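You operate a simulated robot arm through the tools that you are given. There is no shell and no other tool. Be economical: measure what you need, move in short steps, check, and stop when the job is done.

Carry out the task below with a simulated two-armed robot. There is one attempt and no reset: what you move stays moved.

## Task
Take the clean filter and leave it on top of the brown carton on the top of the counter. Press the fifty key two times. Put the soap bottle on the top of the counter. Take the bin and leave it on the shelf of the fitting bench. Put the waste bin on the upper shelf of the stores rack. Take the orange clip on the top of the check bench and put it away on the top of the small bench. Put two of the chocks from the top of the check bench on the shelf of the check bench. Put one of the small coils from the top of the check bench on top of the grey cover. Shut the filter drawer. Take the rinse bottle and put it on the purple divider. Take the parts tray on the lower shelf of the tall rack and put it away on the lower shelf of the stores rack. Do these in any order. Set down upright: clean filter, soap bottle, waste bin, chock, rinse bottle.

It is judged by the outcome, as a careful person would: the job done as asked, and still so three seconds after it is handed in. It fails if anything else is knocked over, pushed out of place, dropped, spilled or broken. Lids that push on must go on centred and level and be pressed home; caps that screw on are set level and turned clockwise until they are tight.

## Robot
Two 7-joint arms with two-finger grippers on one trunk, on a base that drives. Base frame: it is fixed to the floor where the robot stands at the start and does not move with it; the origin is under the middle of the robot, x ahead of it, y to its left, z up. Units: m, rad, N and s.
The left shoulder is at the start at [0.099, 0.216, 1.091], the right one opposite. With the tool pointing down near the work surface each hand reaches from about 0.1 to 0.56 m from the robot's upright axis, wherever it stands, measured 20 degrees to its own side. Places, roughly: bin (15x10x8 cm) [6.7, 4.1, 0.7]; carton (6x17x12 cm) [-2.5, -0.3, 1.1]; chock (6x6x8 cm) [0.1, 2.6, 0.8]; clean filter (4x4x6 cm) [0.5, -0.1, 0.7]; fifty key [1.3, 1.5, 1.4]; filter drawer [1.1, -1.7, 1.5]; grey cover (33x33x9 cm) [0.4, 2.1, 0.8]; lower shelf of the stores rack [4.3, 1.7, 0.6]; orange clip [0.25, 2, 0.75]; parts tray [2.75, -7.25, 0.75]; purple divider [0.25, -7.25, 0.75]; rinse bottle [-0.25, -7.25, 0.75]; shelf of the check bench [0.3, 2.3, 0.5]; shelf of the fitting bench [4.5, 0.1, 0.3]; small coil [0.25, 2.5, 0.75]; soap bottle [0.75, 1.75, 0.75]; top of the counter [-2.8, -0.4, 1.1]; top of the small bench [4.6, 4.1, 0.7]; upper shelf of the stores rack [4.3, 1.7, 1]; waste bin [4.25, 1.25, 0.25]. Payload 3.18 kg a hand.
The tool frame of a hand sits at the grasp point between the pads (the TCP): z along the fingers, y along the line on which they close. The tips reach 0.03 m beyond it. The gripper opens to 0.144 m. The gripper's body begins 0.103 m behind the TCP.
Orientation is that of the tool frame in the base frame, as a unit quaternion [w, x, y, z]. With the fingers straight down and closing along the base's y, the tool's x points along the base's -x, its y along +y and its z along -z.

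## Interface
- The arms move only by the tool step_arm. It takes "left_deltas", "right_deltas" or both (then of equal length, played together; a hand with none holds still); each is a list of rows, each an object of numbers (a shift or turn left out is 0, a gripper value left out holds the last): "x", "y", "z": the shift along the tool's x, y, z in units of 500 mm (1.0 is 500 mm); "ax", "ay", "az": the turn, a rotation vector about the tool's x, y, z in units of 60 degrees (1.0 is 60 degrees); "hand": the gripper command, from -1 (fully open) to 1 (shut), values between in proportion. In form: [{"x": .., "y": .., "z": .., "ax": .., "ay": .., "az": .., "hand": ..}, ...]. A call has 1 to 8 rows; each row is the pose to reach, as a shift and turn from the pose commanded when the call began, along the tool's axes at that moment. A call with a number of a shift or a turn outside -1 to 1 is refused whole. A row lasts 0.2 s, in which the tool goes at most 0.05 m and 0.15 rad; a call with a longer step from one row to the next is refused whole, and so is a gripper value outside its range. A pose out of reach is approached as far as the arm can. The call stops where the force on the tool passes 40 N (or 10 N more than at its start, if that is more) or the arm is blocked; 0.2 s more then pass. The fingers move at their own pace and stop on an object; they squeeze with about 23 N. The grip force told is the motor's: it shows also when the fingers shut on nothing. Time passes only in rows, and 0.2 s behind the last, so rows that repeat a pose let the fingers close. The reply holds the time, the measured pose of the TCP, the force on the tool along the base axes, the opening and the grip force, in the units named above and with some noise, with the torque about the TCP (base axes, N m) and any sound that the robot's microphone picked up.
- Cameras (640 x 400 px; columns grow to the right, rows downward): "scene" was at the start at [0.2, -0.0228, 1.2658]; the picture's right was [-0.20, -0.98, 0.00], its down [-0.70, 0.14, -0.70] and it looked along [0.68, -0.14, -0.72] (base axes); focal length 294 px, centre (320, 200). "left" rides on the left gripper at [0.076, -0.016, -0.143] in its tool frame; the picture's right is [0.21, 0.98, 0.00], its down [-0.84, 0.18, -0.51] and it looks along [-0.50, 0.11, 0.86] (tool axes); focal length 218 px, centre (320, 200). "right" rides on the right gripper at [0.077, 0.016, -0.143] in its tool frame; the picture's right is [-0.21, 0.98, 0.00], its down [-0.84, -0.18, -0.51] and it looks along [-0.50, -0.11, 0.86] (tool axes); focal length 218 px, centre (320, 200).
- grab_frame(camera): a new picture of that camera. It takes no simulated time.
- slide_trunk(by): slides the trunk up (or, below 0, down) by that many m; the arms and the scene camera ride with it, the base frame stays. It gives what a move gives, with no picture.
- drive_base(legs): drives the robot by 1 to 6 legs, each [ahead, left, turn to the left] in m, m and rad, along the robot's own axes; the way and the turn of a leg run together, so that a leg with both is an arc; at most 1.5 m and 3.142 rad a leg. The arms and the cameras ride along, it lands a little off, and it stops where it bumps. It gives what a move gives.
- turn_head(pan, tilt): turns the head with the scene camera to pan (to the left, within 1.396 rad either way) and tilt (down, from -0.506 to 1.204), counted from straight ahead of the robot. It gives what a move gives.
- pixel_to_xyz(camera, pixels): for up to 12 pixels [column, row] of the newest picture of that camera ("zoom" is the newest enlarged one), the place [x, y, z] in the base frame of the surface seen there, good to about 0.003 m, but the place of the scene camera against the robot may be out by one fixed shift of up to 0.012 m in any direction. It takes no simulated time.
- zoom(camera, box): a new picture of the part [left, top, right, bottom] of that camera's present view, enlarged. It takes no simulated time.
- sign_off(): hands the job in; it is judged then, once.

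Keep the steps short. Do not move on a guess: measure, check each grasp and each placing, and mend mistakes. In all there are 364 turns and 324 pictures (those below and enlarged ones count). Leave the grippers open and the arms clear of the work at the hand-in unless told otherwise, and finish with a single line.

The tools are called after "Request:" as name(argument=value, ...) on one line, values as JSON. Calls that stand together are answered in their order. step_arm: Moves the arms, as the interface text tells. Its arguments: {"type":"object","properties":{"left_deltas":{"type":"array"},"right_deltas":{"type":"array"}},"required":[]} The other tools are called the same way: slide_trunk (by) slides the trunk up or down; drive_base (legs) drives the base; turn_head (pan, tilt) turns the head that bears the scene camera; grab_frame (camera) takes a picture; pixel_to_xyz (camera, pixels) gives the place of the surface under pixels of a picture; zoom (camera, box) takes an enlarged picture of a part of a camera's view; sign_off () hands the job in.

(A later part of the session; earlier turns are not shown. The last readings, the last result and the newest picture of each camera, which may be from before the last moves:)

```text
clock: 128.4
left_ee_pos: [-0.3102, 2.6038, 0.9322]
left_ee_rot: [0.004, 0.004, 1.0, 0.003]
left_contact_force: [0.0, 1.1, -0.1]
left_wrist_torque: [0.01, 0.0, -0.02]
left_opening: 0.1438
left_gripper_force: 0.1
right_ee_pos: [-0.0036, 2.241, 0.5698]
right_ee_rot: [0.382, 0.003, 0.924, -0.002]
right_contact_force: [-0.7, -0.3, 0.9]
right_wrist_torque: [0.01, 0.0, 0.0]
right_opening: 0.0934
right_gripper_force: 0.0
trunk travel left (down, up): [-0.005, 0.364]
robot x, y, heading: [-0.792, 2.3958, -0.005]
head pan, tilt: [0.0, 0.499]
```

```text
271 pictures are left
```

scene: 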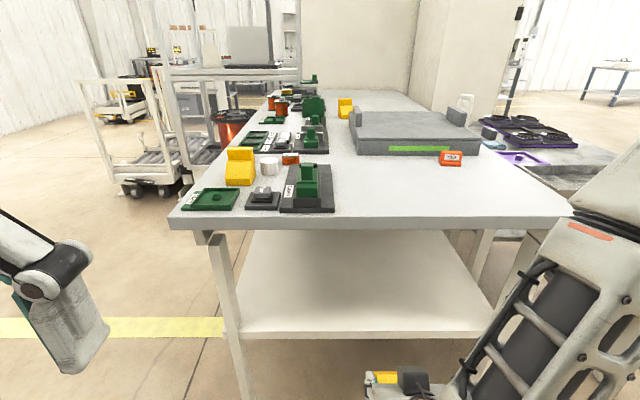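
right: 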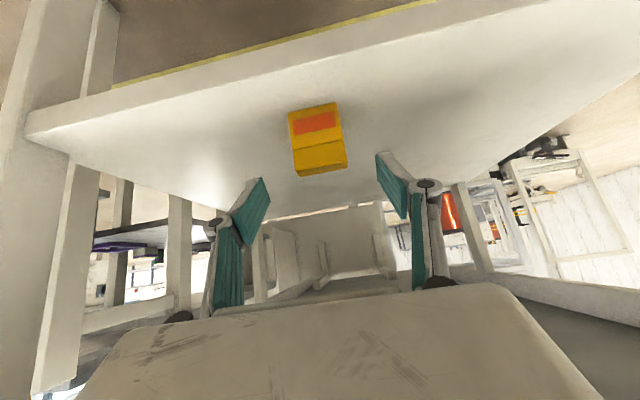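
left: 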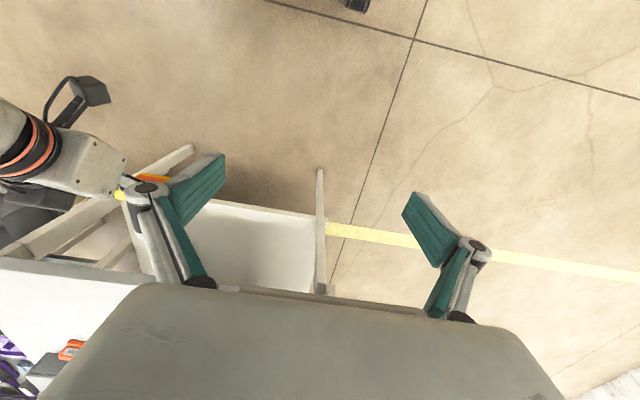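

Chock B stands upright on the shelf. I back off, raise trunk and hand, and shift left toward chock A, reusing the tilted right hand.

Request:
drive_base(legs=[[-0.27, 0, 0]])

Request:
slide_trunk(by=0.17)

Request:
step_arm(right_deltas=[{"x": -0.07, "z": -0.07}, {"x": -0.14, "z": -0.14}, {"x": -0.21, "z": -0.21}, {"x": -0.27, "z": -0.27}, {"x": -0.27, "z": -0.27}])

Request:
drive_base(legs=[[0, 0.325, 0]])

Request:
grab_frame(camera="right")

```text
clock: 130.3
left_ee_pos: [-0.5811, 2.6039, 0.931]
left_ee_rot: [0.003, 0.006, 1.0, 0.002]
left_contact_force: [-0.1, -0.7, 0.3]
left_wrist_torque: [0.05, -0.02, -0.01]
left_opening: 0.1439
left_gripper_force: 0.0
right_ee_pos: [-0.2781, 2.2404, 0.5688]
right_ee_rot: [0.382, 0.006, 0.924, -0.003]
right_contact_force: [-0.9, 0.2, 0.0]
right_wrist_torque: [0.03, 0.0, 0.03]
right_opening: 0.0938
right_gripper_force: 0.1
trunk travel left (down, up): [-0.005, 0.364]
robot x, y, heading: [-1.067, 2.4007, -0.013]
head pan, tilt: [0.0, 0.499]
```

```text
clock: 132.2
left_ee_pos: [-0.5786, 2.603, 1.0991]
left_ee_rot: [0.001, 0.006, 1.0, 0.002]
left_contact_force: [0.5, 0.4, -1.0]
left_wrist_torque: [0.03, 0.03, -0.05]
left_opening: 0.1439
left_gripper_force: 0.1
right_ee_pos: [-0.2767, 2.24, 0.7368]
right_ee_rot: [0.38, 0.007, 0.925, -0.004]
right_contact_force: [0.5, 0.2, -1.1]
right_wrist_torque: [0.02, -0.01, 0.0]
right_opening: 0.0937
right_gripper_force: 0.0
trunk travel left (down, up): [-0.175, 0.194]
robot x, y, heading: [-1.0657, 2.4014, -0.013]
head pan, tilt: [0.0, 0.499]
```

```text
clock: 133.4
left_ee_pos: [-0.5811, 2.603, 1.0997]
left_ee_rot: [0.002, 0.006, 1.0, 0.003]
left_contact_force: [-0.2, -0.1, -0.1]
left_wrist_torque: [-0.01, 0.02, -0.01]
left_opening: 0.144
left_gripper_force: 0.2
right_ee_pos: [-0.2764, 2.2399, 0.9295]
right_ee_rot: [0.381, 0.005, 0.924, -0.003]
right_contact_force: [-0.5, -0.1, 0.6]
right_wrist_torque: [-0.02, -0.01, -0.01]
right_opening: 0.0938
right_gripper_force: 0.1
trunk travel left (down, up): [-0.175, 0.194]
robot x, y, heading: [-1.0642, 2.3988, -0.008]
head pan, tilt: [0.0, 0.499]
```

```text
clock: 136.9
left_ee_pos: [-0.5781, 2.932, 1.1003]
left_ee_rot: [0.003, 0.007, 1.0, 0.003]
left_contact_force: [-0.2, 0.5, -0.4]
left_wrist_torque: [-0.01, 0.01, -0.01]
left_opening: 0.144
left_gripper_force: 0.2
right_ee_pos: [-0.2735, 2.5687, 0.931]
right_ee_rot: [0.382, 0.005, 0.924, -0.003]
right_contact_force: [-0.8, 0.2, -0.4]
right_wrist_torque: [-0.04, 0.01, -0.01]
right_opening: 0.0937
right_gripper_force: 0.1
trunk travel left (down, up): [-0.175, 0.194]
robot x, y, heading: [-1.0606, 2.7327, -0.016]
head pan, tilt: [0.0, 0.499]
```

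```text
270 pictures are left
```

right: 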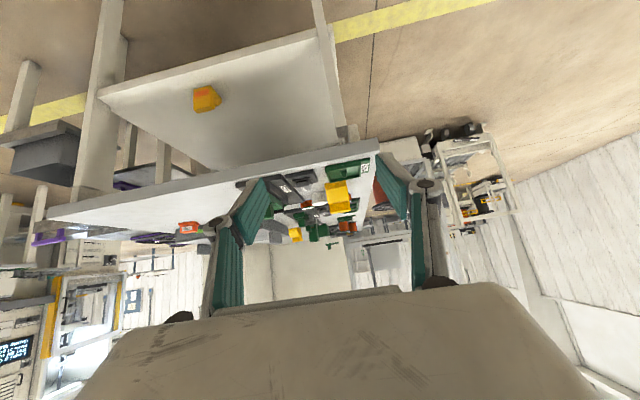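

I drive 0.27 m forward and look again before closing in.

Request:
drive_base(legs=[[0.27, 0, 0.012]])

Request:
grab_frame(camera="right")

Request:
zoom(camera="right", box=[270, 80, 430, 200])

```text
clock: 138.8
left_ee_pos: [-0.3115, 2.9379, 1.1012]
left_ee_rot: [0.002, -0.002, 1.0, 0.003]
left_contact_force: [0.6, -0.4, -0.7]
left_wrist_torque: [0.02, 0.03, 0.0]
left_opening: 0.1439
left_gripper_force: 0.0
right_ee_pos: [-0.0018, 2.5811, 0.931]
right_ee_rot: [0.382, -0.002, 0.924, 0.0]
right_contact_force: [-0.4, -0.5, -0.8]
right_wrist_torque: [0.01, -0.01, -0.02]
right_opening: 0.0936
right_gripper_force: 0.1
trunk travel left (down, up): [-0.175, 0.194]
robot x, y, heading: [-0.7898, 2.7271, 0.01]
head pan, tilt: [0.0, 0.499]
```

```text
269 pictures are left
```

right: 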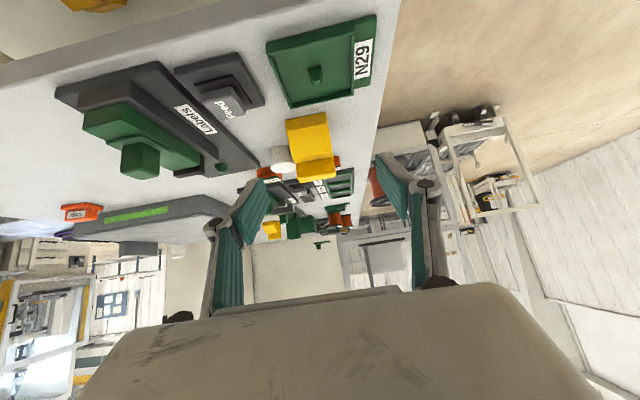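

```text
3.33 times, centred on (350, 140) of right
```

zoom: 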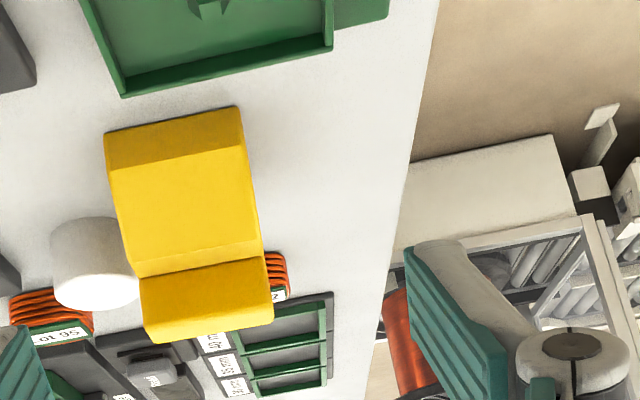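

Request:
pixel_to_xyz(camera="zoom", pixels=[[150, 335], [265, 312], [148, 290], [262, 265], [205, 300], [125, 270], [75, 300], [130, 180], [245, 180], [110, 135], [240, 110], [90, 245]])

```text
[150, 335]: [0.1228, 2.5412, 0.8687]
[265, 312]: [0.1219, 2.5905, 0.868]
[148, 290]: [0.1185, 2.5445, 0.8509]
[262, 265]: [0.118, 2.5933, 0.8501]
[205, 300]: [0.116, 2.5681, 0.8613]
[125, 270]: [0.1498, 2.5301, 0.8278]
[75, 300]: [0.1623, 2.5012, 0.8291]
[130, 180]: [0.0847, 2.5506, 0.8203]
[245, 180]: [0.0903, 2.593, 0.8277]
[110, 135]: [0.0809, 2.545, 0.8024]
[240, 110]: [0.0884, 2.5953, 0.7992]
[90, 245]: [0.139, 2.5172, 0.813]
```

Chock A: y 2.541–2.594, tall part x 0.117–0.142, top 0.868. I move to the pre-grasp, then slide in so the fingertips stay above the white cylinder (top 0.83).

Request:
step_arm(right_deltas=[{"x": -0.04, "y": -0.026, "z": 0.04}, {"x": -0.082, "y": -0.026, "z": 0.082}, {"x": -0.082, "y": -0.026, "z": 0.13}, {"x": -0.082, "y": -0.026, "z": 0.13}])

Request:
grab_frame(camera="right")

```text
clock: 139.8
left_ee_pos: [-0.3113, 2.9387, 1.103]
left_ee_rot: [0.004, -0.002, 1.0, 0.003]
left_contact_force: [0.2, 0.3, -0.8]
left_wrist_torque: [-0.04, 0.0, -0.02]
left_opening: 0.1442
left_gripper_force: 0.0
right_ee_pos: [0.0732, 2.5681, 0.9161]
right_ee_rot: [0.383, -0.001, 0.924, 0.0]
right_contact_force: [1.4, -0.2, -0.1]
right_wrist_torque: [0.02, 0.0, -0.04]
right_opening: 0.0937
right_gripper_force: 0.0
trunk travel left (down, up): [-0.175, 0.194]
robot x, y, heading: [-0.7909, 2.7274, 0.006]
head pan, tilt: [0.0, 0.499]
```

```text
267 pictures are left
```

right: 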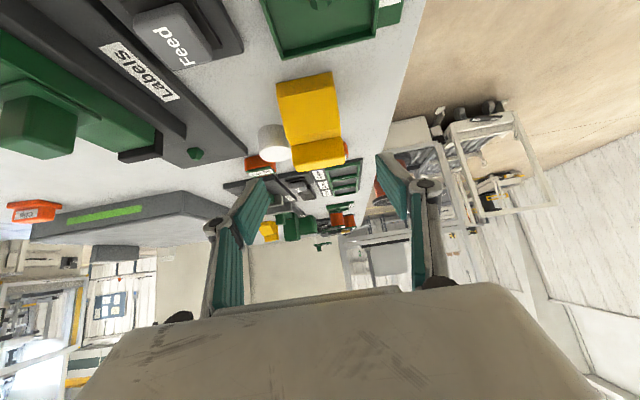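

Lined up. I slide in 0.062 m, close, and lift 0.05 m.

Request:
step_arm(right_deltas=[{"z": 0.07}, {"z": 0.124}, {"z": 0.124, "hand": 1}, {"z": 0.124, "hand": 1}, {"z": 0.124, "hand": 1}])

Request:
grab_frame(camera="right")

```text
clock: 141.0
left_ee_pos: [-0.3134, 2.9389, 1.1018]
left_ee_rot: [0.003, -0.002, 1.0, 0.003]
left_contact_force: [-0.5, -0.9, 0.1]
left_wrist_torque: [-0.01, -0.02, 0.04]
left_opening: 0.144
left_gripper_force: 0.0
right_ee_pos: [0.1175, 2.5688, 0.8696]
right_ee_rot: [0.381, -0.002, 0.924, 0.0]
right_contact_force: [0.5, 1.1, 0.1]
right_wrist_torque: [0.01, 0.01, -0.01]
right_opening: 0.0537
right_gripper_force: 22.9
trunk travel left (down, up): [-0.175, 0.194]
robot x, y, heading: [-0.7937, 2.7246, 0.007]
head pan, tilt: [0.0, 0.499]
```

```text
266 pictures are left
```

right: 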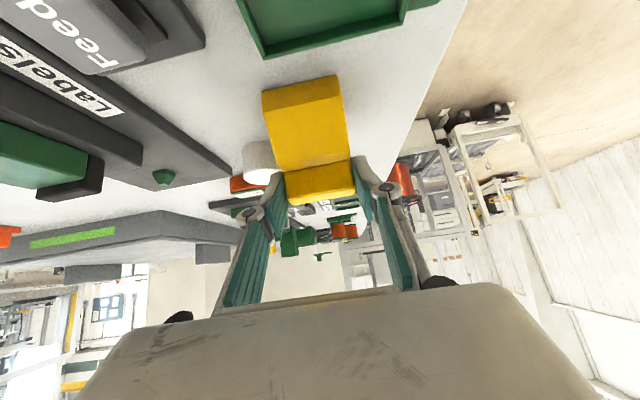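

Gripped. I lift, back off, lower the trunk, and shift right 0.15 m for the shelf.

Request:
step_arm(right_deltas=[{"x": -0.042, "z": -0.042}, {"x": -0.085, "z": -0.085}, {"x": -0.085, "z": -0.085}])

Request:
drive_base(legs=[[-0.36, 0, -0.007], [0, -0.15, 0]])

Request:
slide_trunk(by=-0.17)

Request:
step_arm(right_deltas=[{"x": 0.07, "z": 0.07}, {"x": 0.14, "z": 0.14}, {"x": 0.21, "z": 0.21}, {"x": 0.28, "z": 0.28}, {"x": 0.285, "z": 0.285}, {"x": 0.285, "z": 0.285}])

```text
clock: 141.8
left_ee_pos: [-0.3113, 2.9375, 1.1009]
left_ee_rot: [0.002, -0.001, 1.0, 0.003]
left_contact_force: [0.3, -1.0, 0.8]
left_wrist_torque: [0.01, -0.01, 0.0]
left_opening: 0.1441
left_gripper_force: 0.1
right_ee_pos: [0.1208, 2.5672, 0.9291]
right_ee_rot: [0.38, -0.002, 0.925, 0.0]
right_contact_force: [-0.3, -0.4, -3.9]
right_wrist_torque: [0.02, -0.05, 0.0]
right_opening: 0.0542
right_gripper_force: 22.6
trunk travel left (down, up): [-0.175, 0.194]
robot x, y, heading: [-0.7913, 2.7282, 0.005]
head pan, tilt: [0.0, 0.499]
```

```text
clock: 145.6
left_ee_pos: [-0.6649, 2.784, 1.1007]
left_ee_rot: [0.003, 0.005, 1.0, 0.003]
left_contact_force: [0.5, -0.1, -0.5]
left_wrist_torque: [0.01, 0.03, -0.03]
left_opening: 0.144
left_gripper_force: 0.0
right_ee_pos: [-0.24, 2.4059, 0.9294]
right_ee_rot: [0.382, 0.005, 0.924, -0.003]
right_contact_force: [0.7, -0.2, -4.5]
right_wrist_torque: [0.01, -0.03, 0.03]
right_opening: 0.0537
right_gripper_force: 22.8
trunk travel left (down, up): [-0.175, 0.194]
robot x, y, heading: [-1.1499, 2.5813, -0.009]
head pan, tilt: [0.0, 0.499]
```

```text
clock: 147.6
left_ee_pos: [-0.6665, 2.7857, 0.9332]
left_ee_rot: [0.004, 0.005, 1.0, 0.003]
left_contact_force: [0.6, -0.5, 0.9]
left_wrist_torque: [0.0, -0.02, 0.01]
left_opening: 0.1439
left_gripper_force: 0.0
right_ee_pos: [-0.2401, 2.4061, 0.7633]
right_ee_rot: [0.383, 0.004, 0.924, -0.002]
right_contact_force: [-1.1, -0.2, -3.7]
right_wrist_torque: [0.04, 0.02, 0.01]
right_opening: 0.054
right_gripper_force: 22.9
trunk travel left (down, up): [-0.005, 0.364]
robot x, y, heading: [-1.1499, 2.5852, -0.011]
head pan, tilt: [0.0, 0.499]
```

```text
clock: 148.9
left_ee_pos: [-0.6651, 2.7847, 0.931]
left_ee_rot: [0.003, 0.006, 1.0, 0.003]
left_contact_force: [0.0, 0.5, 0.2]
left_wrist_torque: [0.0, -0.03, -0.02]
left_opening: 0.1443
left_gripper_force: 0.0
right_ee_pos: [-0.2422, 2.4078, 0.5579]
right_ee_rot: [0.382, 0.006, 0.924, -0.003]
right_contact_force: [0.0, 0.2, -4.0]
right_wrist_torque: [0.02, 0.0, 0.02]
right_opening: 0.0538
right_gripper_force: 22.7
trunk travel left (down, up): [-0.005, 0.364]
robot x, y, heading: [-1.146, 2.5801, -0.008]
head pan, tilt: [0.0, 0.499]
```

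Now I drive forward 0.31 m so the chock sits over the shelf.

Request:
drive_base(legs=[[0.31, 0, 0.008]])

Request:
grab_frame(camera="right")

Request:
step_arm(right_deltas=[{"x": 0.012, "z": 0.012}, {"x": 0.022, "z": 0.022}, {"x": 0.03, "z": 0.03}])

```text
clock: 151.0
left_ee_pos: [-0.3581, 2.7883, 0.9316]
left_ee_rot: [0.003, 0.0, 1.0, 0.002]
left_contact_force: [0.7, -0.5, 0.0]
left_wrist_torque: [0.0, 0.04, 0.02]
left_opening: 0.144
left_gripper_force: 0.0
right_ee_pos: [0.069, 2.416, 0.5584]
right_ee_rot: [0.383, 0.001, 0.924, -0.002]
right_contact_force: [0.1, 0.2, -3.7]
right_wrist_torque: [0.01, -0.01, 0.0]
right_opening: 0.0539
right_gripper_force: 22.3
trunk travel left (down, up): [-0.005, 0.364]
robot x, y, heading: [-0.8384, 2.5768, -0.002]
head pan, tilt: [0.0, 0.499]
```

```text
265 pictures are left
```

right: 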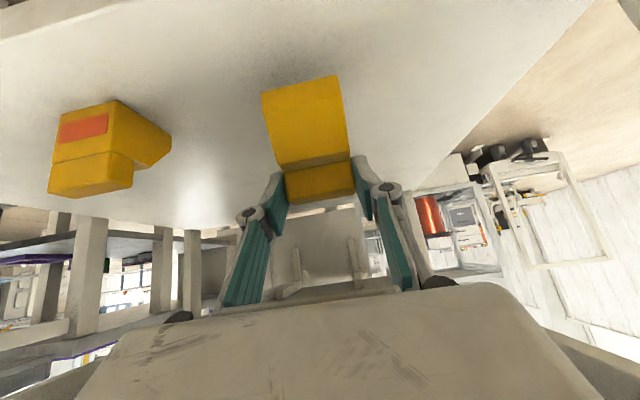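

```text
clock: 151.8
left_ee_pos: [-0.3598, 2.7879, 0.931]
left_ee_rot: [0.003, 0.001, 1.0, 0.003]
left_contact_force: [0.2, -0.3, -0.1]
left_wrist_torque: [-0.01, 0.03, -0.01]
left_opening: 0.1438
left_gripper_force: 0.0
right_ee_pos: [0.0707, 2.4154, 0.5378]
right_ee_rot: [0.382, 0.0, 0.924, -0.002]
right_contact_force: [0.1, -0.4, -4.3]
right_wrist_torque: [0.01, 0.01, 0.01]
right_opening: 0.0538
right_gripper_force: 22.7
trunk travel left (down, up): [-0.005, 0.364]
robot x, y, heading: [-0.8406, 2.5784, 0.004]
head pan, tilt: [0.0, 0.499]
```

At 0.538; expected contact near 0.529. I continue in small steps.

Request:
step_arm(right_deltas=[{"x": 0.006, "z": 0.006}, {"x": 0.009, "z": 0.009}, {"x": 0.011, "z": 0.011}])

```text
clock: 152.6
left_ee_pos: [-0.3599, 2.7869, 0.9313]
left_ee_rot: [0.003, 0.0, 1.0, 0.002]
left_contact_force: [0.7, -0.7, -0.3]
left_wrist_torque: [0.01, 0.0, 0.01]
left_opening: 0.1441
left_gripper_force: 0.0
right_ee_pos: [0.0693, 2.4146, 0.5294]
right_ee_rot: [0.381, 0.0, 0.924, -0.001]
right_contact_force: [0.2, 0.1, -3.7]
right_wrist_torque: [0.0, -0.03, -0.01]
right_opening: 0.0538
right_gripper_force: 23.2
trunk travel left (down, up): [-0.005, 0.364]
robot x, y, heading: [-0.8416, 2.5779, 0.006]
head pan, tilt: [0.0, 0.499]
```

Request:
step_arm(right_deltas=[{"x": 0.002, "z": 0.002}, {"x": 0.004, "z": 0.004}])

```text
clock: 153.2
left_ee_pos: [-0.3592, 2.7888, 0.9314]
left_ee_rot: [0.004, 0.0, 1.0, 0.002]
left_contact_force: [-0.4, -0.5, 0.5]
left_wrist_torque: [-0.01, -0.02, 0.01]
left_opening: 0.1442
left_gripper_force: 0.0
right_ee_pos: [0.0696, 2.4156, 0.5279]
right_ee_rot: [0.382, 0.0, 0.924, 0.001]
right_contact_force: [-2.6, -0.6, 1.3]
right_wrist_torque: [0.12, 0.35, 0.1]
right_opening: 0.054
right_gripper_force: 22.7
trunk travel left (down, up): [-0.005, 0.364]
robot x, y, heading: [-0.8401, 2.5801, 0.002]
head pan, tilt: [0.0, 0.499]
```

Contact. I release and withdraw.

Request:
step_arm(right_deltas=[{"hand": 0.15}, {"hand": 0.0}, {"hand": -0.3}, {"hand": -0.3}, {"z": -0.08, "hand": -0.3}, {"z": -0.15, "hand": -0.3}])

Request:
grab_frame(camera="right")

Request:
drive_base(legs=[[-0.3, 0, 0]])

Request:
slide_trunk(by=0.17)

```text
clock: 154.6
left_ee_pos: [-0.3603, 2.7879, 0.9324]
left_ee_rot: [0.004, 0.001, 1.0, 0.002]
left_contact_force: [-0.4, -1.0, -0.6]
left_wrist_torque: [0.0, 0.0, 0.01]
left_opening: 0.1442
left_gripper_force: 0.0
right_ee_pos: [0.0148, 2.4135, 0.5796]
right_ee_rot: [0.382, 0.0, 0.924, -0.001]
right_contact_force: [-0.1, -0.3, -0.3]
right_wrist_torque: [-0.01, 0.01, 0.04]
right_opening: 0.0937
right_gripper_force: 0.0
trunk travel left (down, up): [-0.005, 0.364]
robot x, y, heading: [-0.841, 2.5801, 0.002]
head pan, tilt: [0.0, 0.499]
```

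```text
264 pictures are left
```

right: 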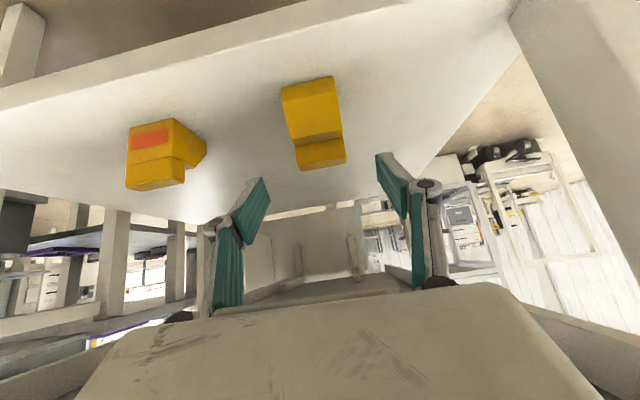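

```text
clock: 156.7
left_ee_pos: [-0.6586, 2.7886, 0.932]
left_ee_rot: [0.003, 0.0, 1.0, 0.003]
left_contact_force: [0.2, -0.7, -0.2]
left_wrist_torque: [0.02, 0.0, 0.01]
left_opening: 0.1439
left_gripper_force: 0.0
right_ee_pos: [-0.282, 2.4167, 0.5805]
right_ee_rot: [0.382, -0.001, 0.924, 0.0]
right_contact_force: [0.6, -0.4, 0.1]
right_wrist_torque: [0.0, -0.05, 0.01]
right_opening: 0.0936
right_gripper_force: 0.1
trunk travel left (down, up): [-0.005, 0.364]
robot x, y, heading: [-1.1383, 2.5785, 0.0]
head pan, tilt: [0.0, 0.499]
```

```text
clock: 158.6
left_ee_pos: [-0.6566, 2.7892, 1.0996]
left_ee_rot: [0.001, -0.001, 1.0, 0.003]
left_contact_force: [0.1, -1.2, 0.0]
left_wrist_torque: [0.02, 0.04, 0.02]
left_opening: 0.1438
left_gripper_force: 0.1
right_ee_pos: [-0.2831, 2.4166, 0.7465]
right_ee_rot: [0.381, 0.0, 0.925, -0.001]
right_contact_force: [-0.4, 0.0, -0.8]
right_wrist_torque: [0.01, -0.03, 0.0]
right_opening: 0.0938
right_gripper_force: 0.1
trunk travel left (down, up): [-0.175, 0.194]
robot x, y, heading: [-1.1398, 2.5794, 0.005]
head pan, tilt: [0.0, 0.499]
```

Both chocks stand on the shelf. I bring the right hand back to vertical and retracted, in two moves.

Request:
step_arm(right_deltas=[{"x": 0.012, "z": -0.093, "ay": 0.107}, {"x": 0.024, "z": -0.186, "ay": 0.214}, {"x": 0.036, "z": -0.279, "ay": 0.321}, {"x": 0.048, "z": -0.372, "ay": 0.428}, {"x": 0.06, "z": -0.465, "ay": 0.535}, {"x": 0.072, "z": -0.558, "ay": 0.642}, {"x": 0.085, "z": -0.65, "ay": 0.75, "hand": -1}])

Request:
step_arm(right_deltas=[{"x": 0.09, "z": -0.02, "y": -0.02}, {"x": 0.18, "z": -0.05, "y": -0.04}, {"x": 0.27, "z": -0.09, "y": -0.06}, {"x": 0.36, "z": -0.13, "y": -0.08}, {"x": 0.44, "z": -0.18, "y": -0.1}, {"x": 0.44, "z": -0.18, "y": -0.1}])

```text
clock: 160.2
left_ee_pos: [-0.657, 2.7895, 1.1023]
left_ee_rot: [0.004, -0.001, 1.0, 0.002]
left_contact_force: [0.6, 0.4, -0.7]
left_wrist_torque: [-0.02, 0.01, 0.0]
left_opening: 0.1439
left_gripper_force: 0.0
right_ee_pos: [-0.5432, 2.4156, 0.9511]
right_ee_rot: [-0.001, -0.001, 1.0, 0.0]
right_contact_force: [-1.3, -0.3, 0.4]
right_wrist_torque: [0.0, 0.0, -0.02]
right_opening: 0.144
right_gripper_force: 0.0
trunk travel left (down, up): [-0.175, 0.194]
robot x, y, heading: [-1.1385, 2.5776, 0.002]
head pan, tilt: [0.0, 0.499]
```

```text
refused: row 3 steps farther than a row can; nothing moved
```

Request:
step_arm(right_deltas=[{"x": 0.08, "z": -0.03, "y": -0.015}, {"x": 0.16, "z": -0.06, "y": -0.03}, {"x": 0.24, "z": -0.09, "y": -0.045}, {"x": 0.32, "z": -0.12, "y": -0.06}, {"x": 0.4, "z": -0.15, "y": -0.075}, {"x": 0.44, "z": -0.18, "y": -0.09}])

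Request:
drive_base(legs=[[0.72, 0, 0], [0, -0.25, 0]])

Request:
grab_frame(camera="left")

```text
clock: 161.6
left_ee_pos: [-0.6583, 2.7891, 1.1015]
left_ee_rot: [0.002, -0.001, 1.0, 0.003]
left_contact_force: [-0.9, 0.0, -0.2]
left_wrist_torque: [-0.01, 0.0, 0.02]
left_opening: 0.1441
left_gripper_force: 0.0
right_ee_pos: [-0.761, 2.3709, 1.0407]
right_ee_rot: [-0.001, -0.002, 1.0, -0.001]
right_contact_force: [0.8, -0.2, -0.9]
right_wrist_torque: [-0.02, -0.02, 0.04]
right_opening: 0.1441
right_gripper_force: 0.2
trunk travel left (down, up): [-0.175, 0.194]
robot x, y, heading: [-1.1352, 2.5769, 0.005]
head pan, tilt: [0.0, 0.499]
```

```text
clock: 168.0
left_ee_pos: [0.0697, 2.5372, 1.1027]
left_ee_rot: [0.003, 0.0, 1.0, 0.003]
left_contact_force: [-0.7, -0.6, 0.2]
left_wrist_torque: [0.0, -0.03, 0.02]
left_opening: 0.1439
left_gripper_force: 0.0
right_ee_pos: [-0.0343, 2.1205, 1.0409]
right_ee_rot: [0.0, 0.0, 1.0, 0.0]
right_contact_force: [-0.3, 0.5, -0.2]
right_wrist_torque: [0.02, -0.06, 0.01]
right_opening: 0.1438
right_gripper_force: 0.1
trunk travel left (down, up): [-0.175, 0.194]
robot x, y, heading: [-0.4116, 2.3289, 0.002]
head pan, tilt: [0.0, 0.499]
```

```text
263 pictures are left
```

left: 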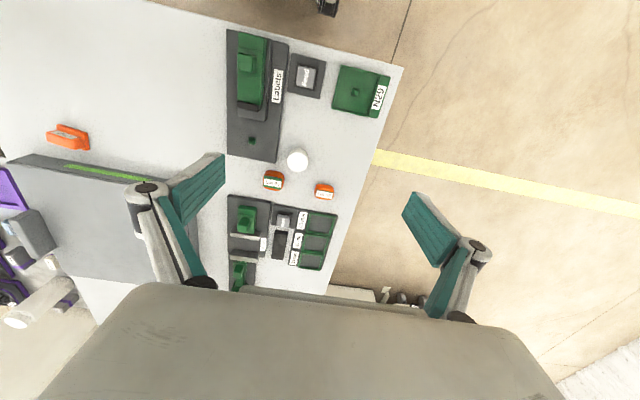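

I measure the coil "Lot 92" at (325,191) and the cover.

Request:
zoom(camera="left", box=[230, 140, 370, 230])

Request:
pixel_to_xyz(camera="left", pixels=[[324, 192], [316, 190], [334, 192], [325, 184], [310, 212], [297, 160], [272, 181], [100, 200], [120, 185], [60, 165], [68, 136]])

```text
4.44 times, centred on (300, 185) of left
```

zoom: 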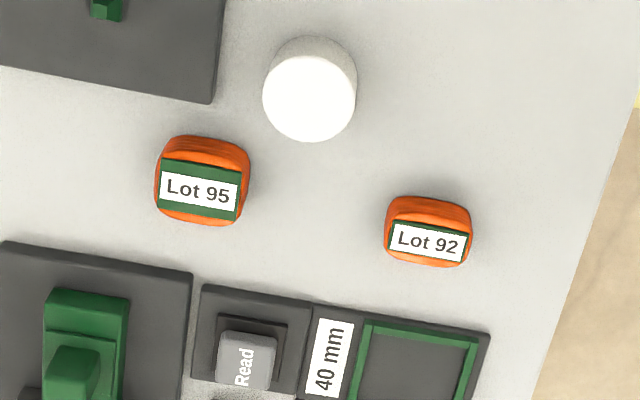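

```text
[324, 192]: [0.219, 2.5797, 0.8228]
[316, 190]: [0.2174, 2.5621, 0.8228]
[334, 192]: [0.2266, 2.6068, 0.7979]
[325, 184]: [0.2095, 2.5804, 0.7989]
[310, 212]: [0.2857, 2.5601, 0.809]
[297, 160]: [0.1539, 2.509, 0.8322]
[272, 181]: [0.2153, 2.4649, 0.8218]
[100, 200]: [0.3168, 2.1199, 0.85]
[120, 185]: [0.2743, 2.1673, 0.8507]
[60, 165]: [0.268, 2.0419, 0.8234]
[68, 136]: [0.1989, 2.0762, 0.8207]
```

Lot 92 is at (0.215, 2.579), top 0.823. I move the base closer: forward 0.15, left 0.1.

Request:
drive_base(legs=[[0, 0.1, 0], [0.15, 0, 0]])

```text
clock: 170.4
left_ee_pos: [0.1699, 2.6418, 1.1023]
left_ee_rot: [0.002, -0.003, 1.0, 0.003]
left_contact_force: [-0.2, 0.0, 0.8]
left_wrist_torque: [0.0, -0.04, 0.0]
left_opening: 0.1439
left_gripper_force: 0.1
right_ee_pos: [0.0684, 2.2234, 1.0396]
right_ee_rot: [-0.001, -0.002, 1.0, -0.001]
right_contact_force: [-0.1, 0.4, 0.4]
right_wrist_torque: [0.0, -0.05, -0.01]
right_opening: 0.144
right_gripper_force: 0.1
trunk travel left (down, up): [-0.175, 0.194]
robot x, y, heading: [-0.3044, 2.4324, 0.01]
head pan, tilt: [0.0, 0.499]
stopped in leg 2: the robot was blocked; the commanded pose is now the measured one
```

The base bumps the bench at x≈-0.304; I back off 1 cm. Then I move the left hand above the coil with a narrowed gripper.

Request:
drive_base(legs=[[-0.012, 0, 0]])

Request:
step_arm(left_deltas=[{"x": -0.05, "y": -0.06, "hand": -0.2}, {"x": -0.113, "y": -0.125, "z": 0.03}, {"x": -0.113, "y": -0.125, "z": 0.12}, {"x": -0.113, "y": -0.125, "z": 0.21}, {"x": -0.113, "y": -0.125, "z": 0.3}, {"x": -0.113, "y": -0.125, "z": 0.39}, {"x": -0.113, "y": -0.125, "z": 0.44}, {"x": -0.113, "y": -0.125, "z": 0.44}])

Request:
grab_frame(camera="left")

```text
clock: 171.1
left_ee_pos: [0.16, 2.641, 1.1]
left_ee_rot: [0.0, -0.003, 1.0, 0.003]
left_contact_force: [-0.4, -0.3, 0.1]
left_wrist_torque: [-0.03, 0.0, 0.0]
left_opening: 0.1442
left_gripper_force: 0.0
right_ee_pos: [0.0588, 2.2243, 1.0393]
right_ee_rot: [-0.001, -0.003, 1.0, -0.001]
right_contact_force: [-0.9, 0.3, 0.2]
right_wrist_torque: [-0.02, -0.03, 0.0]
right_opening: 0.1436
right_gripper_force: 0.0
trunk travel left (down, up): [-0.175, 0.194]
robot x, y, heading: [-0.3216, 2.4275, 0.009]
head pan, tilt: [0.0, 0.499]
```

```text
clock: 172.9
left_ee_pos: [0.2181, 2.5792, 0.8796]
left_ee_rot: [0.002, -0.004, 1.0, 0.003]
left_contact_force: [-0.1, -0.1, -0.4]
left_wrist_torque: [0.02, 0.0, 0.01]
left_opening: 0.0863
left_gripper_force: 0.0
right_ee_pos: [0.0558, 2.2243, 1.0404]
right_ee_rot: [-0.002, -0.002, 1.0, -0.002]
right_contact_force: [-0.6, -0.1, 0.2]
right_wrist_torque: [-0.01, 0.0, 0.0]
right_opening: 0.1439
right_gripper_force: 0.0
trunk travel left (down, up): [-0.175, 0.194]
robot x, y, heading: [-0.3227, 2.4293, 0.003]
head pan, tilt: [0.0, 0.499]
```

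```text
261 pictures are left
```

left: 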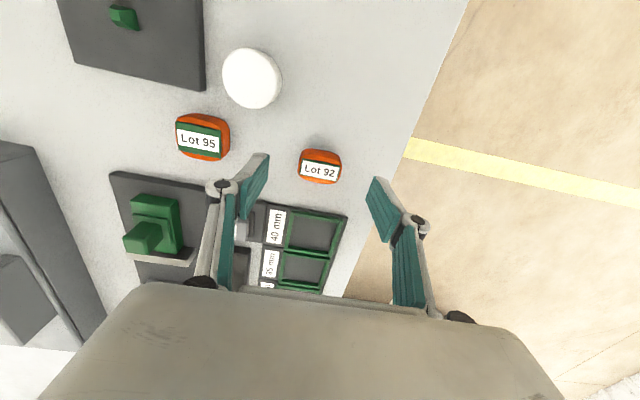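

Request:
pixel_to_xyz(camera="left", pixels=[[320, 168], [302, 165], [338, 172], [320, 153], [319, 182]])

```text
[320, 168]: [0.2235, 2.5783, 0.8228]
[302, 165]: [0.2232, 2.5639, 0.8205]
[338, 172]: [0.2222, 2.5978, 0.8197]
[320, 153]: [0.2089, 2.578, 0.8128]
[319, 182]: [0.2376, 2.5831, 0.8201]
```

Coil centre (0.222, 2.580). I lower to z≈0.833, close, and lift.

Request:
step_arm(left_deltas=[{"x": -0.009, "y": 0.002, "z": 0.093}, {"x": -0.009, "y": 0.002, "z": 0.093, "hand": 1}, {"x": -0.009, "y": 0.002, "z": 0.093, "hand": 1}, {"x": -0.009, "y": 0.002, "z": 0.093, "hand": 1}, {"x": -0.009, "y": 0.002, "z": 0.0, "hand": 1}, {"x": -0.009, "z": -0.1, "hand": 1}, {"x": -0.009, "z": -0.2, "hand": 1}])

Request:
grab_frame(camera="left")

```text
clock: 174.5
left_ee_pos: [0.2206, 2.5776, 0.9809]
left_ee_rot: [0.001, -0.004, 1.0, 0.002]
left_contact_force: [-0.1, -0.2, -1.0]
left_wrist_torque: [0.0, -0.02, 0.02]
left_opening: 0.0434
left_gripper_force: 23.3
right_ee_pos: [0.0567, 2.2226, 1.0404]
right_ee_rot: [-0.001, -0.002, 1.0, -0.001]
right_contact_force: [0.5, -0.6, 0.2]
right_wrist_torque: [0.0, -0.03, -0.03]
right_opening: 0.1438
right_gripper_force: 0.1
trunk travel left (down, up): [-0.175, 0.194]
robot x, y, heading: [-0.3166, 2.429, 0.008]
head pan, tilt: [0.0, 0.499]
```

```text
260 pictures are left
```

left: 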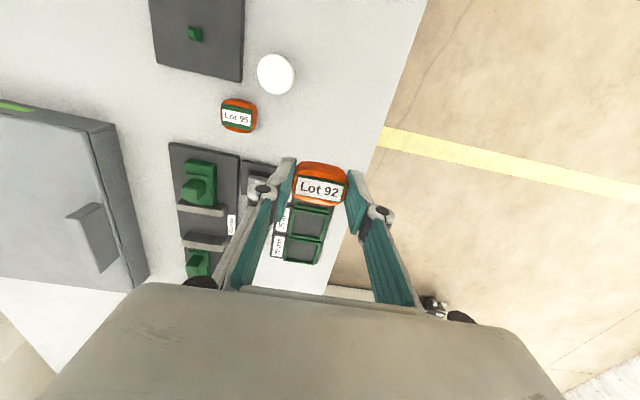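

Held (0.0434 m). I shift the base right 0.43 m so the left hand is in line with the cover.

Request:
drive_base(legs=[[0, -0.43, 0]])

Request:
turn_head(pan=0.0, tilt=0.8)

Request:
grab_frame(camera="left")

Request:
grab_frame(camera="scene")

```text
clock: 178.9
left_ee_pos: [0.226, 2.1468, 0.9798]
left_ee_rot: [0.001, -0.007, 1.0, 0.004]
left_contact_force: [0.7, 0.2, -1.7]
left_wrist_torque: [0.01, 0.04, 0.03]
left_opening: 0.0432
left_gripper_force: 22.7
right_ee_pos: [0.0622, 1.7907, 1.0395]
right_ee_rot: [-0.001, -0.004, 1.0, -0.001]
right_contact_force: [0.3, 0.1, 0.5]
right_wrist_torque: [0.01, 0.01, 0.03]
right_opening: 0.1438
right_gripper_force: 0.1
trunk travel left (down, up): [-0.175, 0.194]
robot x, y, heading: [-0.3133, 1.994, 0.013]
head pan, tilt: [0.0, 0.499]
```

```text
clock: 179.7
left_ee_pos: [0.2247, 2.1474, 0.9803]
left_ee_rot: [0.002, -0.007, 1.0, 0.002]
left_contact_force: [-0.3, 0.2, -0.1]
left_wrist_torque: [-0.03, -0.01, -0.07]
left_opening: 0.0433
left_gripper_force: 23.4
right_ee_pos: [0.0617, 1.7905, 1.0387]
right_ee_rot: [-0.001, -0.004, 1.0, -0.001]
right_contact_force: [-0.7, -1.2, -1.2]
right_wrist_torque: [-0.01, -0.01, 0.0]
right_opening: 0.1441
right_gripper_force: 0.1
trunk travel left (down, up): [-0.175, 0.194]
robot x, y, heading: [-0.3134, 1.9921, 0.015]
head pan, tilt: [0.0, 0.799]
```

```text
259 pictures are left
```

left: 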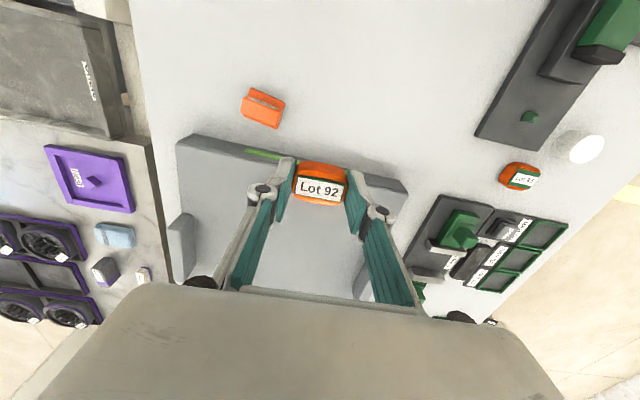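

```text
258 pictures are left
```

scene: 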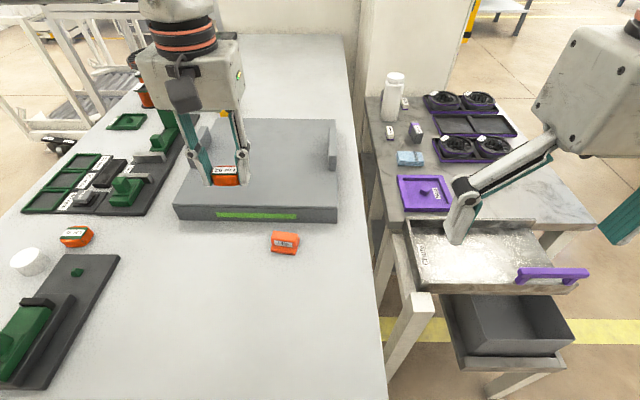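

Request:
pixel_to_xyz(camera="left", pixels=[[220, 148], [220, 165], [385, 183], [385, 200], [230, 200], [310, 260], [262, 106], [250, 100], [275, 115]])

Request:
slide_trunk(by=-0.06)

```text
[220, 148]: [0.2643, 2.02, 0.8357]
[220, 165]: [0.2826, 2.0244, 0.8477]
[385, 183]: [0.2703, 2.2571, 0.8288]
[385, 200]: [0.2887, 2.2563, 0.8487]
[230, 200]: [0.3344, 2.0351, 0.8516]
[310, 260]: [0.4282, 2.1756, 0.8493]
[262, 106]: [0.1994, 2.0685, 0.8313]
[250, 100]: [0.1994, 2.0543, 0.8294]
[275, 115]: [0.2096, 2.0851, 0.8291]
```

```text
clock: 180.7
left_ee_pos: [0.2249, 2.1475, 0.9227]
left_ee_rot: [0.004, -0.006, 1.0, 0.003]
left_contact_force: [-0.6, 0.4, -0.4]
left_wrist_torque: [0.0, -0.05, 0.0]
left_opening: 0.0432
left_gripper_force: 23.1
right_ee_pos: [0.0617, 1.7911, 0.9799]
right_ee_rot: [-0.001, -0.004, 1.0, 0.001]
right_contact_force: [-0.8, 0.0, 0.7]
right_wrist_torque: [0.03, -0.05, -0.04]
right_opening: 0.144
right_gripper_force: 0.1
trunk travel left (down, up): [-0.115, 0.254]
robot x, y, heading: [-0.3183, 1.9969, 0.01]
head pan, tilt: [0.0, 0.799]
```

Cover top is at z 0.850, front edge x≈0.272. I move forward 0.09 m and down to about 0.895.

Request:
step_arm(left_deltas=[{"x": -0.09}, {"x": -0.18}, {"x": -0.18, "z": 0.05}, {"x": -0.18, "z": 0.056}])

Request:
grab_frame(camera="left")

```text
clock: 181.7
left_ee_pos: [0.3143, 2.1495, 0.8923]
left_ee_rot: [0.002, -0.005, 1.0, 0.003]
left_contact_force: [0.1, -1.2, -1.4]
left_wrist_torque: [0.01, -0.02, -0.01]
left_opening: 0.0432
left_gripper_force: 23.1
right_ee_pos: [0.0627, 1.791, 0.9806]
right_ee_rot: [-0.002, -0.005, 1.0, -0.001]
right_contact_force: [-0.5, 0.0, 0.5]
right_wrist_torque: [0.0, -0.04, 0.01]
right_opening: 0.1438
right_gripper_force: 0.0
trunk travel left (down, up): [-0.115, 0.254]
robot x, y, heading: [-0.316, 1.9977, 0.014]
head pan, tilt: [0.0, 0.799]
```

```text
257 pictures are left
```

left: 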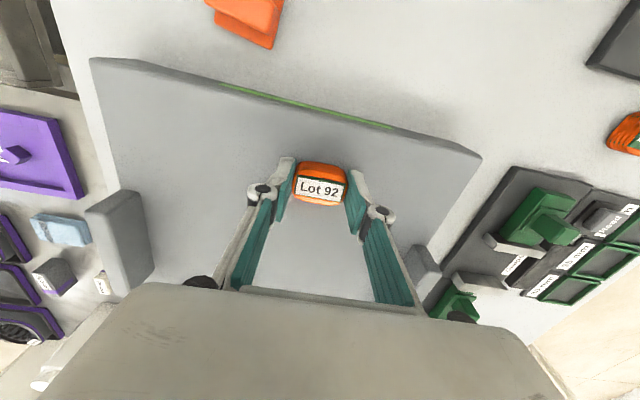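

Over the cover. I lower in small steps to contact.

Request:
step_arm(left_deltas=[{"z": 0.008}, {"z": 0.013}, {"z": 0.017}])

```text
clock: 182.5
left_ee_pos: [0.3144, 2.1473, 0.8842]
left_ee_rot: [0.002, -0.006, 1.0, 0.003]
left_contact_force: [0.5, 0.4, -0.8]
left_wrist_torque: [0.0, 0.01, -0.01]
left_opening: 0.0433
left_gripper_force: 22.7
right_ee_pos: [0.0625, 1.7914, 0.981]
right_ee_rot: [-0.002, -0.005, 1.0, -0.001]
right_contact_force: [0.3, 0.1, 0.8]
right_wrist_torque: [0.03, 0.01, 0.02]
right_opening: 0.144
right_gripper_force: 0.0
trunk travel left (down, up): [-0.115, 0.254]
robot x, y, heading: [-0.3163, 1.9949, 0.01]
head pan, tilt: [0.0, 0.799]
```

Request:
step_arm(left_deltas=[{"z": 0.004}, {"z": 0.007}])

```text
clock: 183.1
left_ee_pos: [0.3138, 2.1474, 0.8815]
left_ee_rot: [0.001, -0.006, 1.0, 0.003]
left_contact_force: [0.0, -0.6, -0.9]
left_wrist_torque: [0.02, 0.02, -0.01]
left_opening: 0.0433
left_gripper_force: 23.4
right_ee_pos: [0.0613, 1.7911, 0.9798]
right_ee_rot: [-0.002, -0.004, 1.0, 0.0]
right_contact_force: [0.6, -0.3, 0.0]
right_wrist_torque: [-0.01, 0.01, 0.01]
right_opening: 0.1439
right_gripper_force: 0.0
trunk travel left (down, up): [-0.115, 0.254]
robot x, y, heading: [-0.3172, 1.9957, 0.01]
head pan, tilt: [0.0, 0.799]
```

Request:
step_arm(left_deltas=[{"z": 0.003}, {"z": 0.005}])

Request:
zoom(camera="scene", box=[150, 80, 350, 260])

```text
clock: 183.7
left_ee_pos: [0.3154, 2.1497, 0.8794]
left_ee_rot: [0.001, -0.006, 1.0, 0.003]
left_contact_force: [-2.2, 0.0, 4.5]
left_wrist_torque: [-0.1, 0.14, -0.04]
left_opening: 0.0434
left_gripper_force: 22.8
right_ee_pos: [0.0622, 1.7914, 0.9814]
right_ee_rot: [-0.001, -0.005, 1.0, -0.001]
right_contact_force: [-0.7, -0.4, -0.4]
right_wrist_torque: [0.01, 0.02, -0.01]
right_opening: 0.1439
right_gripper_force: 0.1
trunk travel left (down, up): [-0.115, 0.254]
robot x, y, heading: [-0.3176, 1.9952, 0.013]
head pan, tilt: [0.0, 0.799]
```

```text
2.22 times, centred on (250, 170) of scene
```

zoom: 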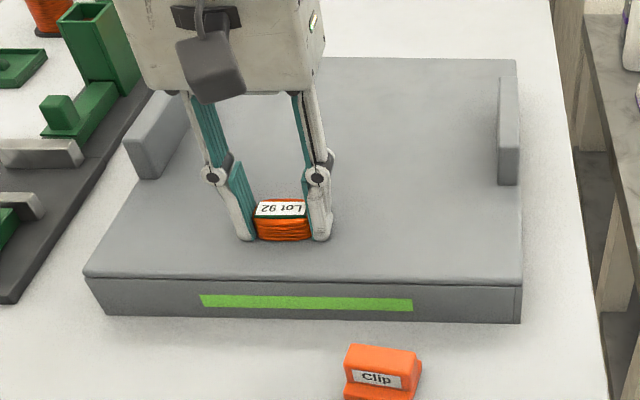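

Contact at 5 N. I release and rise, then check.

Request:
step_arm(left_deltas=[{"hand": 0.2}, {"hand": 0.0}, {"hand": -0.2}, {"z": -0.08}, {"z": -0.16}, {"z": -0.22, "x": 0.05}])

Request:
zoom(camera="scene", box=[150, 80, 350, 260])

```text
clock: 185.1
left_ee_pos: [0.2877, 2.1465, 0.9913]
left_ee_rot: [0.002, -0.006, 1.0, 0.002]
left_contact_force: [0.3, -0.2, 0.2]
left_wrist_torque: [0.0, -0.02, -0.03]
left_opening: 0.0867
left_gripper_force: 0.0
right_ee_pos: [0.0614, 1.7907, 0.9806]
right_ee_rot: [-0.001, -0.004, 1.0, -0.001]
right_contact_force: [0.1, -0.2, 0.4]
right_wrist_torque: [-0.01, -0.06, -0.02]
right_opening: 0.1439
right_gripper_force: 0.1
trunk travel left (down, up): [-0.115, 0.254]
robot x, y, heading: [-0.3153, 1.9972, 0.008]
head pan, tilt: [0.0, 0.799]
```

```text
2.22 times, centred on (250, 170) of scene
```

zoom: 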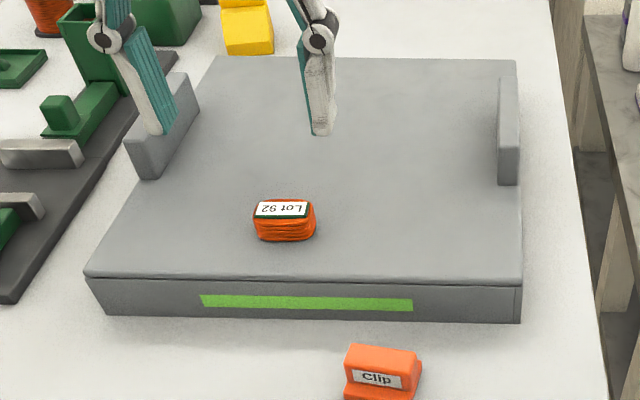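

The coil sits on the cover. Next the clip at ≈(0.203, 2.069): I move the left hand above it.

Request:
step_arm(left_deltas=[{"x": 0.07, "y": -0.06}, {"x": 0.14, "y": -0.12}, {"x": 0.17, "y": -0.155, "z": 0.06}, {"x": 0.17, "y": -0.155, "z": 0.13}, {"x": 0.17, "y": -0.155, "z": 0.18}, {"x": 0.17, "y": -0.155, "z": 0.18}])

Request:
grab_frame(camera="left")

Request:
zoom(camera="left", box=[270, 120, 390, 200])

```text
clock: 186.5
left_ee_pos: [0.2062, 2.0696, 0.8975]
left_ee_rot: [0.001, -0.006, 1.0, 0.003]
left_contact_force: [0.4, 0.0, -0.1]
left_wrist_torque: [0.02, -0.01, -0.01]
left_opening: 0.0863
left_gripper_force: 0.1
right_ee_pos: [0.0623, 1.791, 0.979]
right_ee_rot: [-0.002, -0.004, 1.0, -0.001]
right_contact_force: [-0.5, 0.4, 0.1]
right_wrist_torque: [0.0, -0.01, -0.03]
right_opening: 0.1442
right_gripper_force: 0.1
trunk travel left (down, up): [-0.115, 0.254]
robot x, y, heading: [-0.3187, 1.994, 0.015]
head pan, tilt: [0.0, 0.799]
```

```text
254 pictures are left
```

left: 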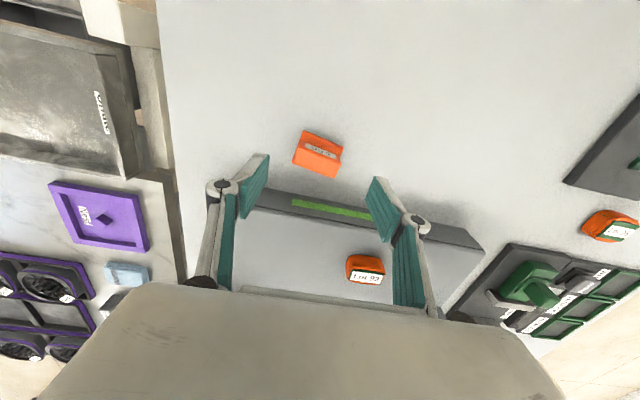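

```text
5.00 times, centred on (330, 160) of left
```

zoom: 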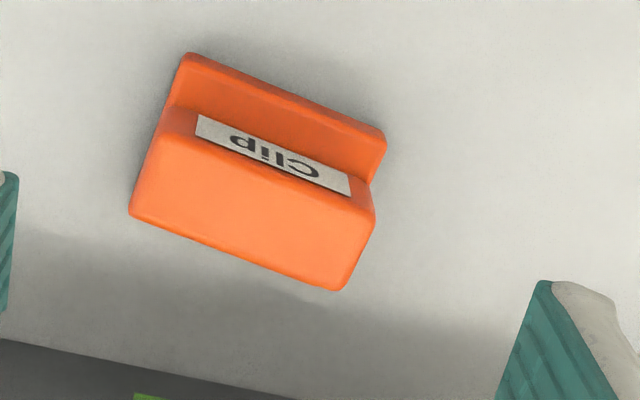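

Request:
pixel_to_xyz(camera="zoom", pixels=[[250, 220], [135, 200], [365, 230], [240, 260], [280, 105], [185, 130]])

```text
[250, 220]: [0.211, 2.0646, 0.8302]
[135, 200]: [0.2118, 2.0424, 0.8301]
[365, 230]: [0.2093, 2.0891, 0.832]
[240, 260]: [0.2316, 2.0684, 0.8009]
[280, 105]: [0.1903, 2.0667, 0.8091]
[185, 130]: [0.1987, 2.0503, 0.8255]
```

Clip centre (0.206, 2.066), turned ≈5°. I rotate, lower, close, and lift.

Request:
step_arm(left_deltas=[{"y": -0.007, "az": 0.085, "z": 0.06}, {"y": -0.007, "az": 0.085, "z": 0.123}, {"y": -0.007, "az": 0.085, "z": 0.123, "hand": 1}, {"y": -0.007, "az": 0.085, "z": 0.123, "hand": 1}, {"y": -0.007, "az": 0.085, "z": 0.123, "hand": 1}, {"y": -0.007, "az": 0.085, "z": 0.03, "hand": 1}, {"y": -0.007, "z": -0.06, "hand": 1}, {"y": -0.007, "z": -0.15, "hand": 1}])

Request:
grab_frame(camera="left")

```text
clock: 188.3
left_ee_pos: [0.2027, 2.0645, 0.9753]
left_ee_rot: [0.002, -0.005, 1.0, 0.003]
left_contact_force: [-0.2, -0.5, 0.0]
left_wrist_torque: [-0.01, -0.02, 0.01]
left_opening: 0.0473
left_gripper_force: 22.9
right_ee_pos: [0.0613, 1.7908, 0.9805]
right_ee_rot: [-0.001, -0.005, 1.0, 0.0]
right_contact_force: [-0.1, -0.7, -0.3]
right_wrist_torque: [0.01, 0.01, 0.0]
right_opening: 0.1438
right_gripper_force: 0.0
trunk travel left (down, up): [-0.115, 0.254]
robot x, y, heading: [-0.3178, 1.9965, 0.012]
head pan, tilt: [0.0, 0.799]
```

```text
252 pictures are left
```

left: 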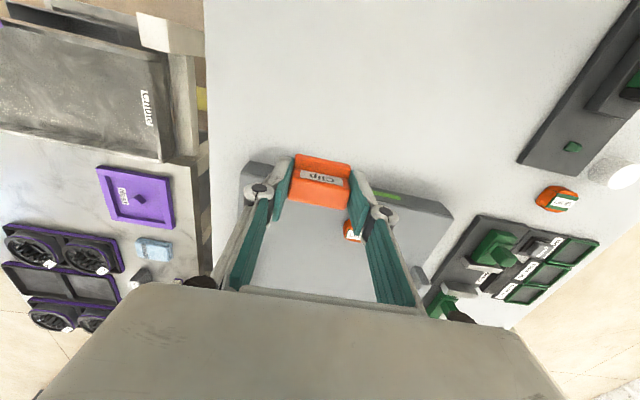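

Clip held. Now I locate the soap bottle.

Request:
turn_head(pan=-0.3, tilt=0.55)

Request:
grab_frame(camera="scene")

```text
clock: 189.1
left_ee_pos: [0.2046, 2.0642, 0.9743]
left_ee_rot: [0.001, -0.007, 1.0, 0.003]
left_contact_force: [0.0, -0.2, -0.2]
left_wrist_torque: [-0.01, -0.04, 0.05]
left_opening: 0.0473
left_gripper_force: 22.9
right_ee_pos: [0.0618, 1.7914, 0.9803]
right_ee_rot: [-0.002, -0.005, 1.0, -0.001]
right_contact_force: [-0.5, 0.6, 0.1]
right_wrist_torque: [-0.04, 0.0, -0.01]
right_opening: 0.1439
right_gripper_force: 0.1
trunk travel left (down, up): [-0.115, 0.254]
robot x, y, heading: [-0.3184, 1.9927, 0.013]
head pan, tilt: [-0.3, 0.55]
```

```text
251 pictures are left
```

scene: 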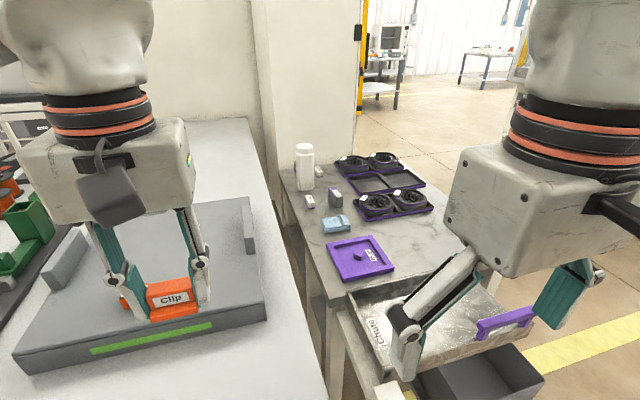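

Request:
zoom(camera="scene", box=[260, 130, 460, 290])

Request:
pixel_to_xyz(camera="scene", pixels=[[304, 146], [304, 165], [305, 187], [312, 202], [336, 198], [332, 225], [300, 250], [450, 215], [360, 258], [355, 230], [420, 330], [293, 175]])

```text
2.50 times, centred on (360, 210) of scene
```

zoom: 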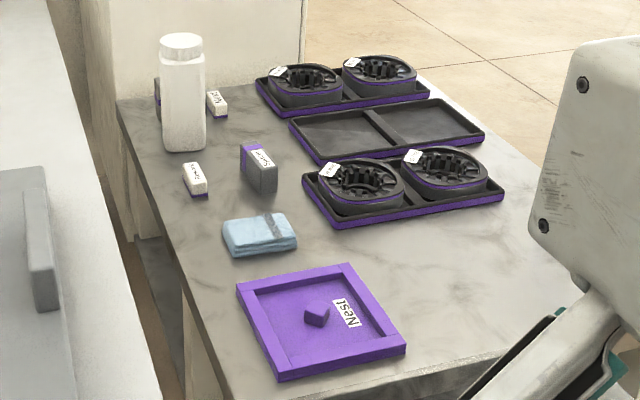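

```text
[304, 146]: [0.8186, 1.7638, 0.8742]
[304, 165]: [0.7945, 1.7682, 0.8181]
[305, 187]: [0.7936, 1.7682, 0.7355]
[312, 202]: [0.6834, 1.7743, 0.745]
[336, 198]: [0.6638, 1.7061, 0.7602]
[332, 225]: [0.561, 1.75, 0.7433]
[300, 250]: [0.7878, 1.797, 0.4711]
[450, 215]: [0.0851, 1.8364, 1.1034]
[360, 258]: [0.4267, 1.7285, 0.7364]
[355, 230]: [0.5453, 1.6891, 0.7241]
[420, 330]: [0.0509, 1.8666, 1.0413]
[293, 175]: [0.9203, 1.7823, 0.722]
```

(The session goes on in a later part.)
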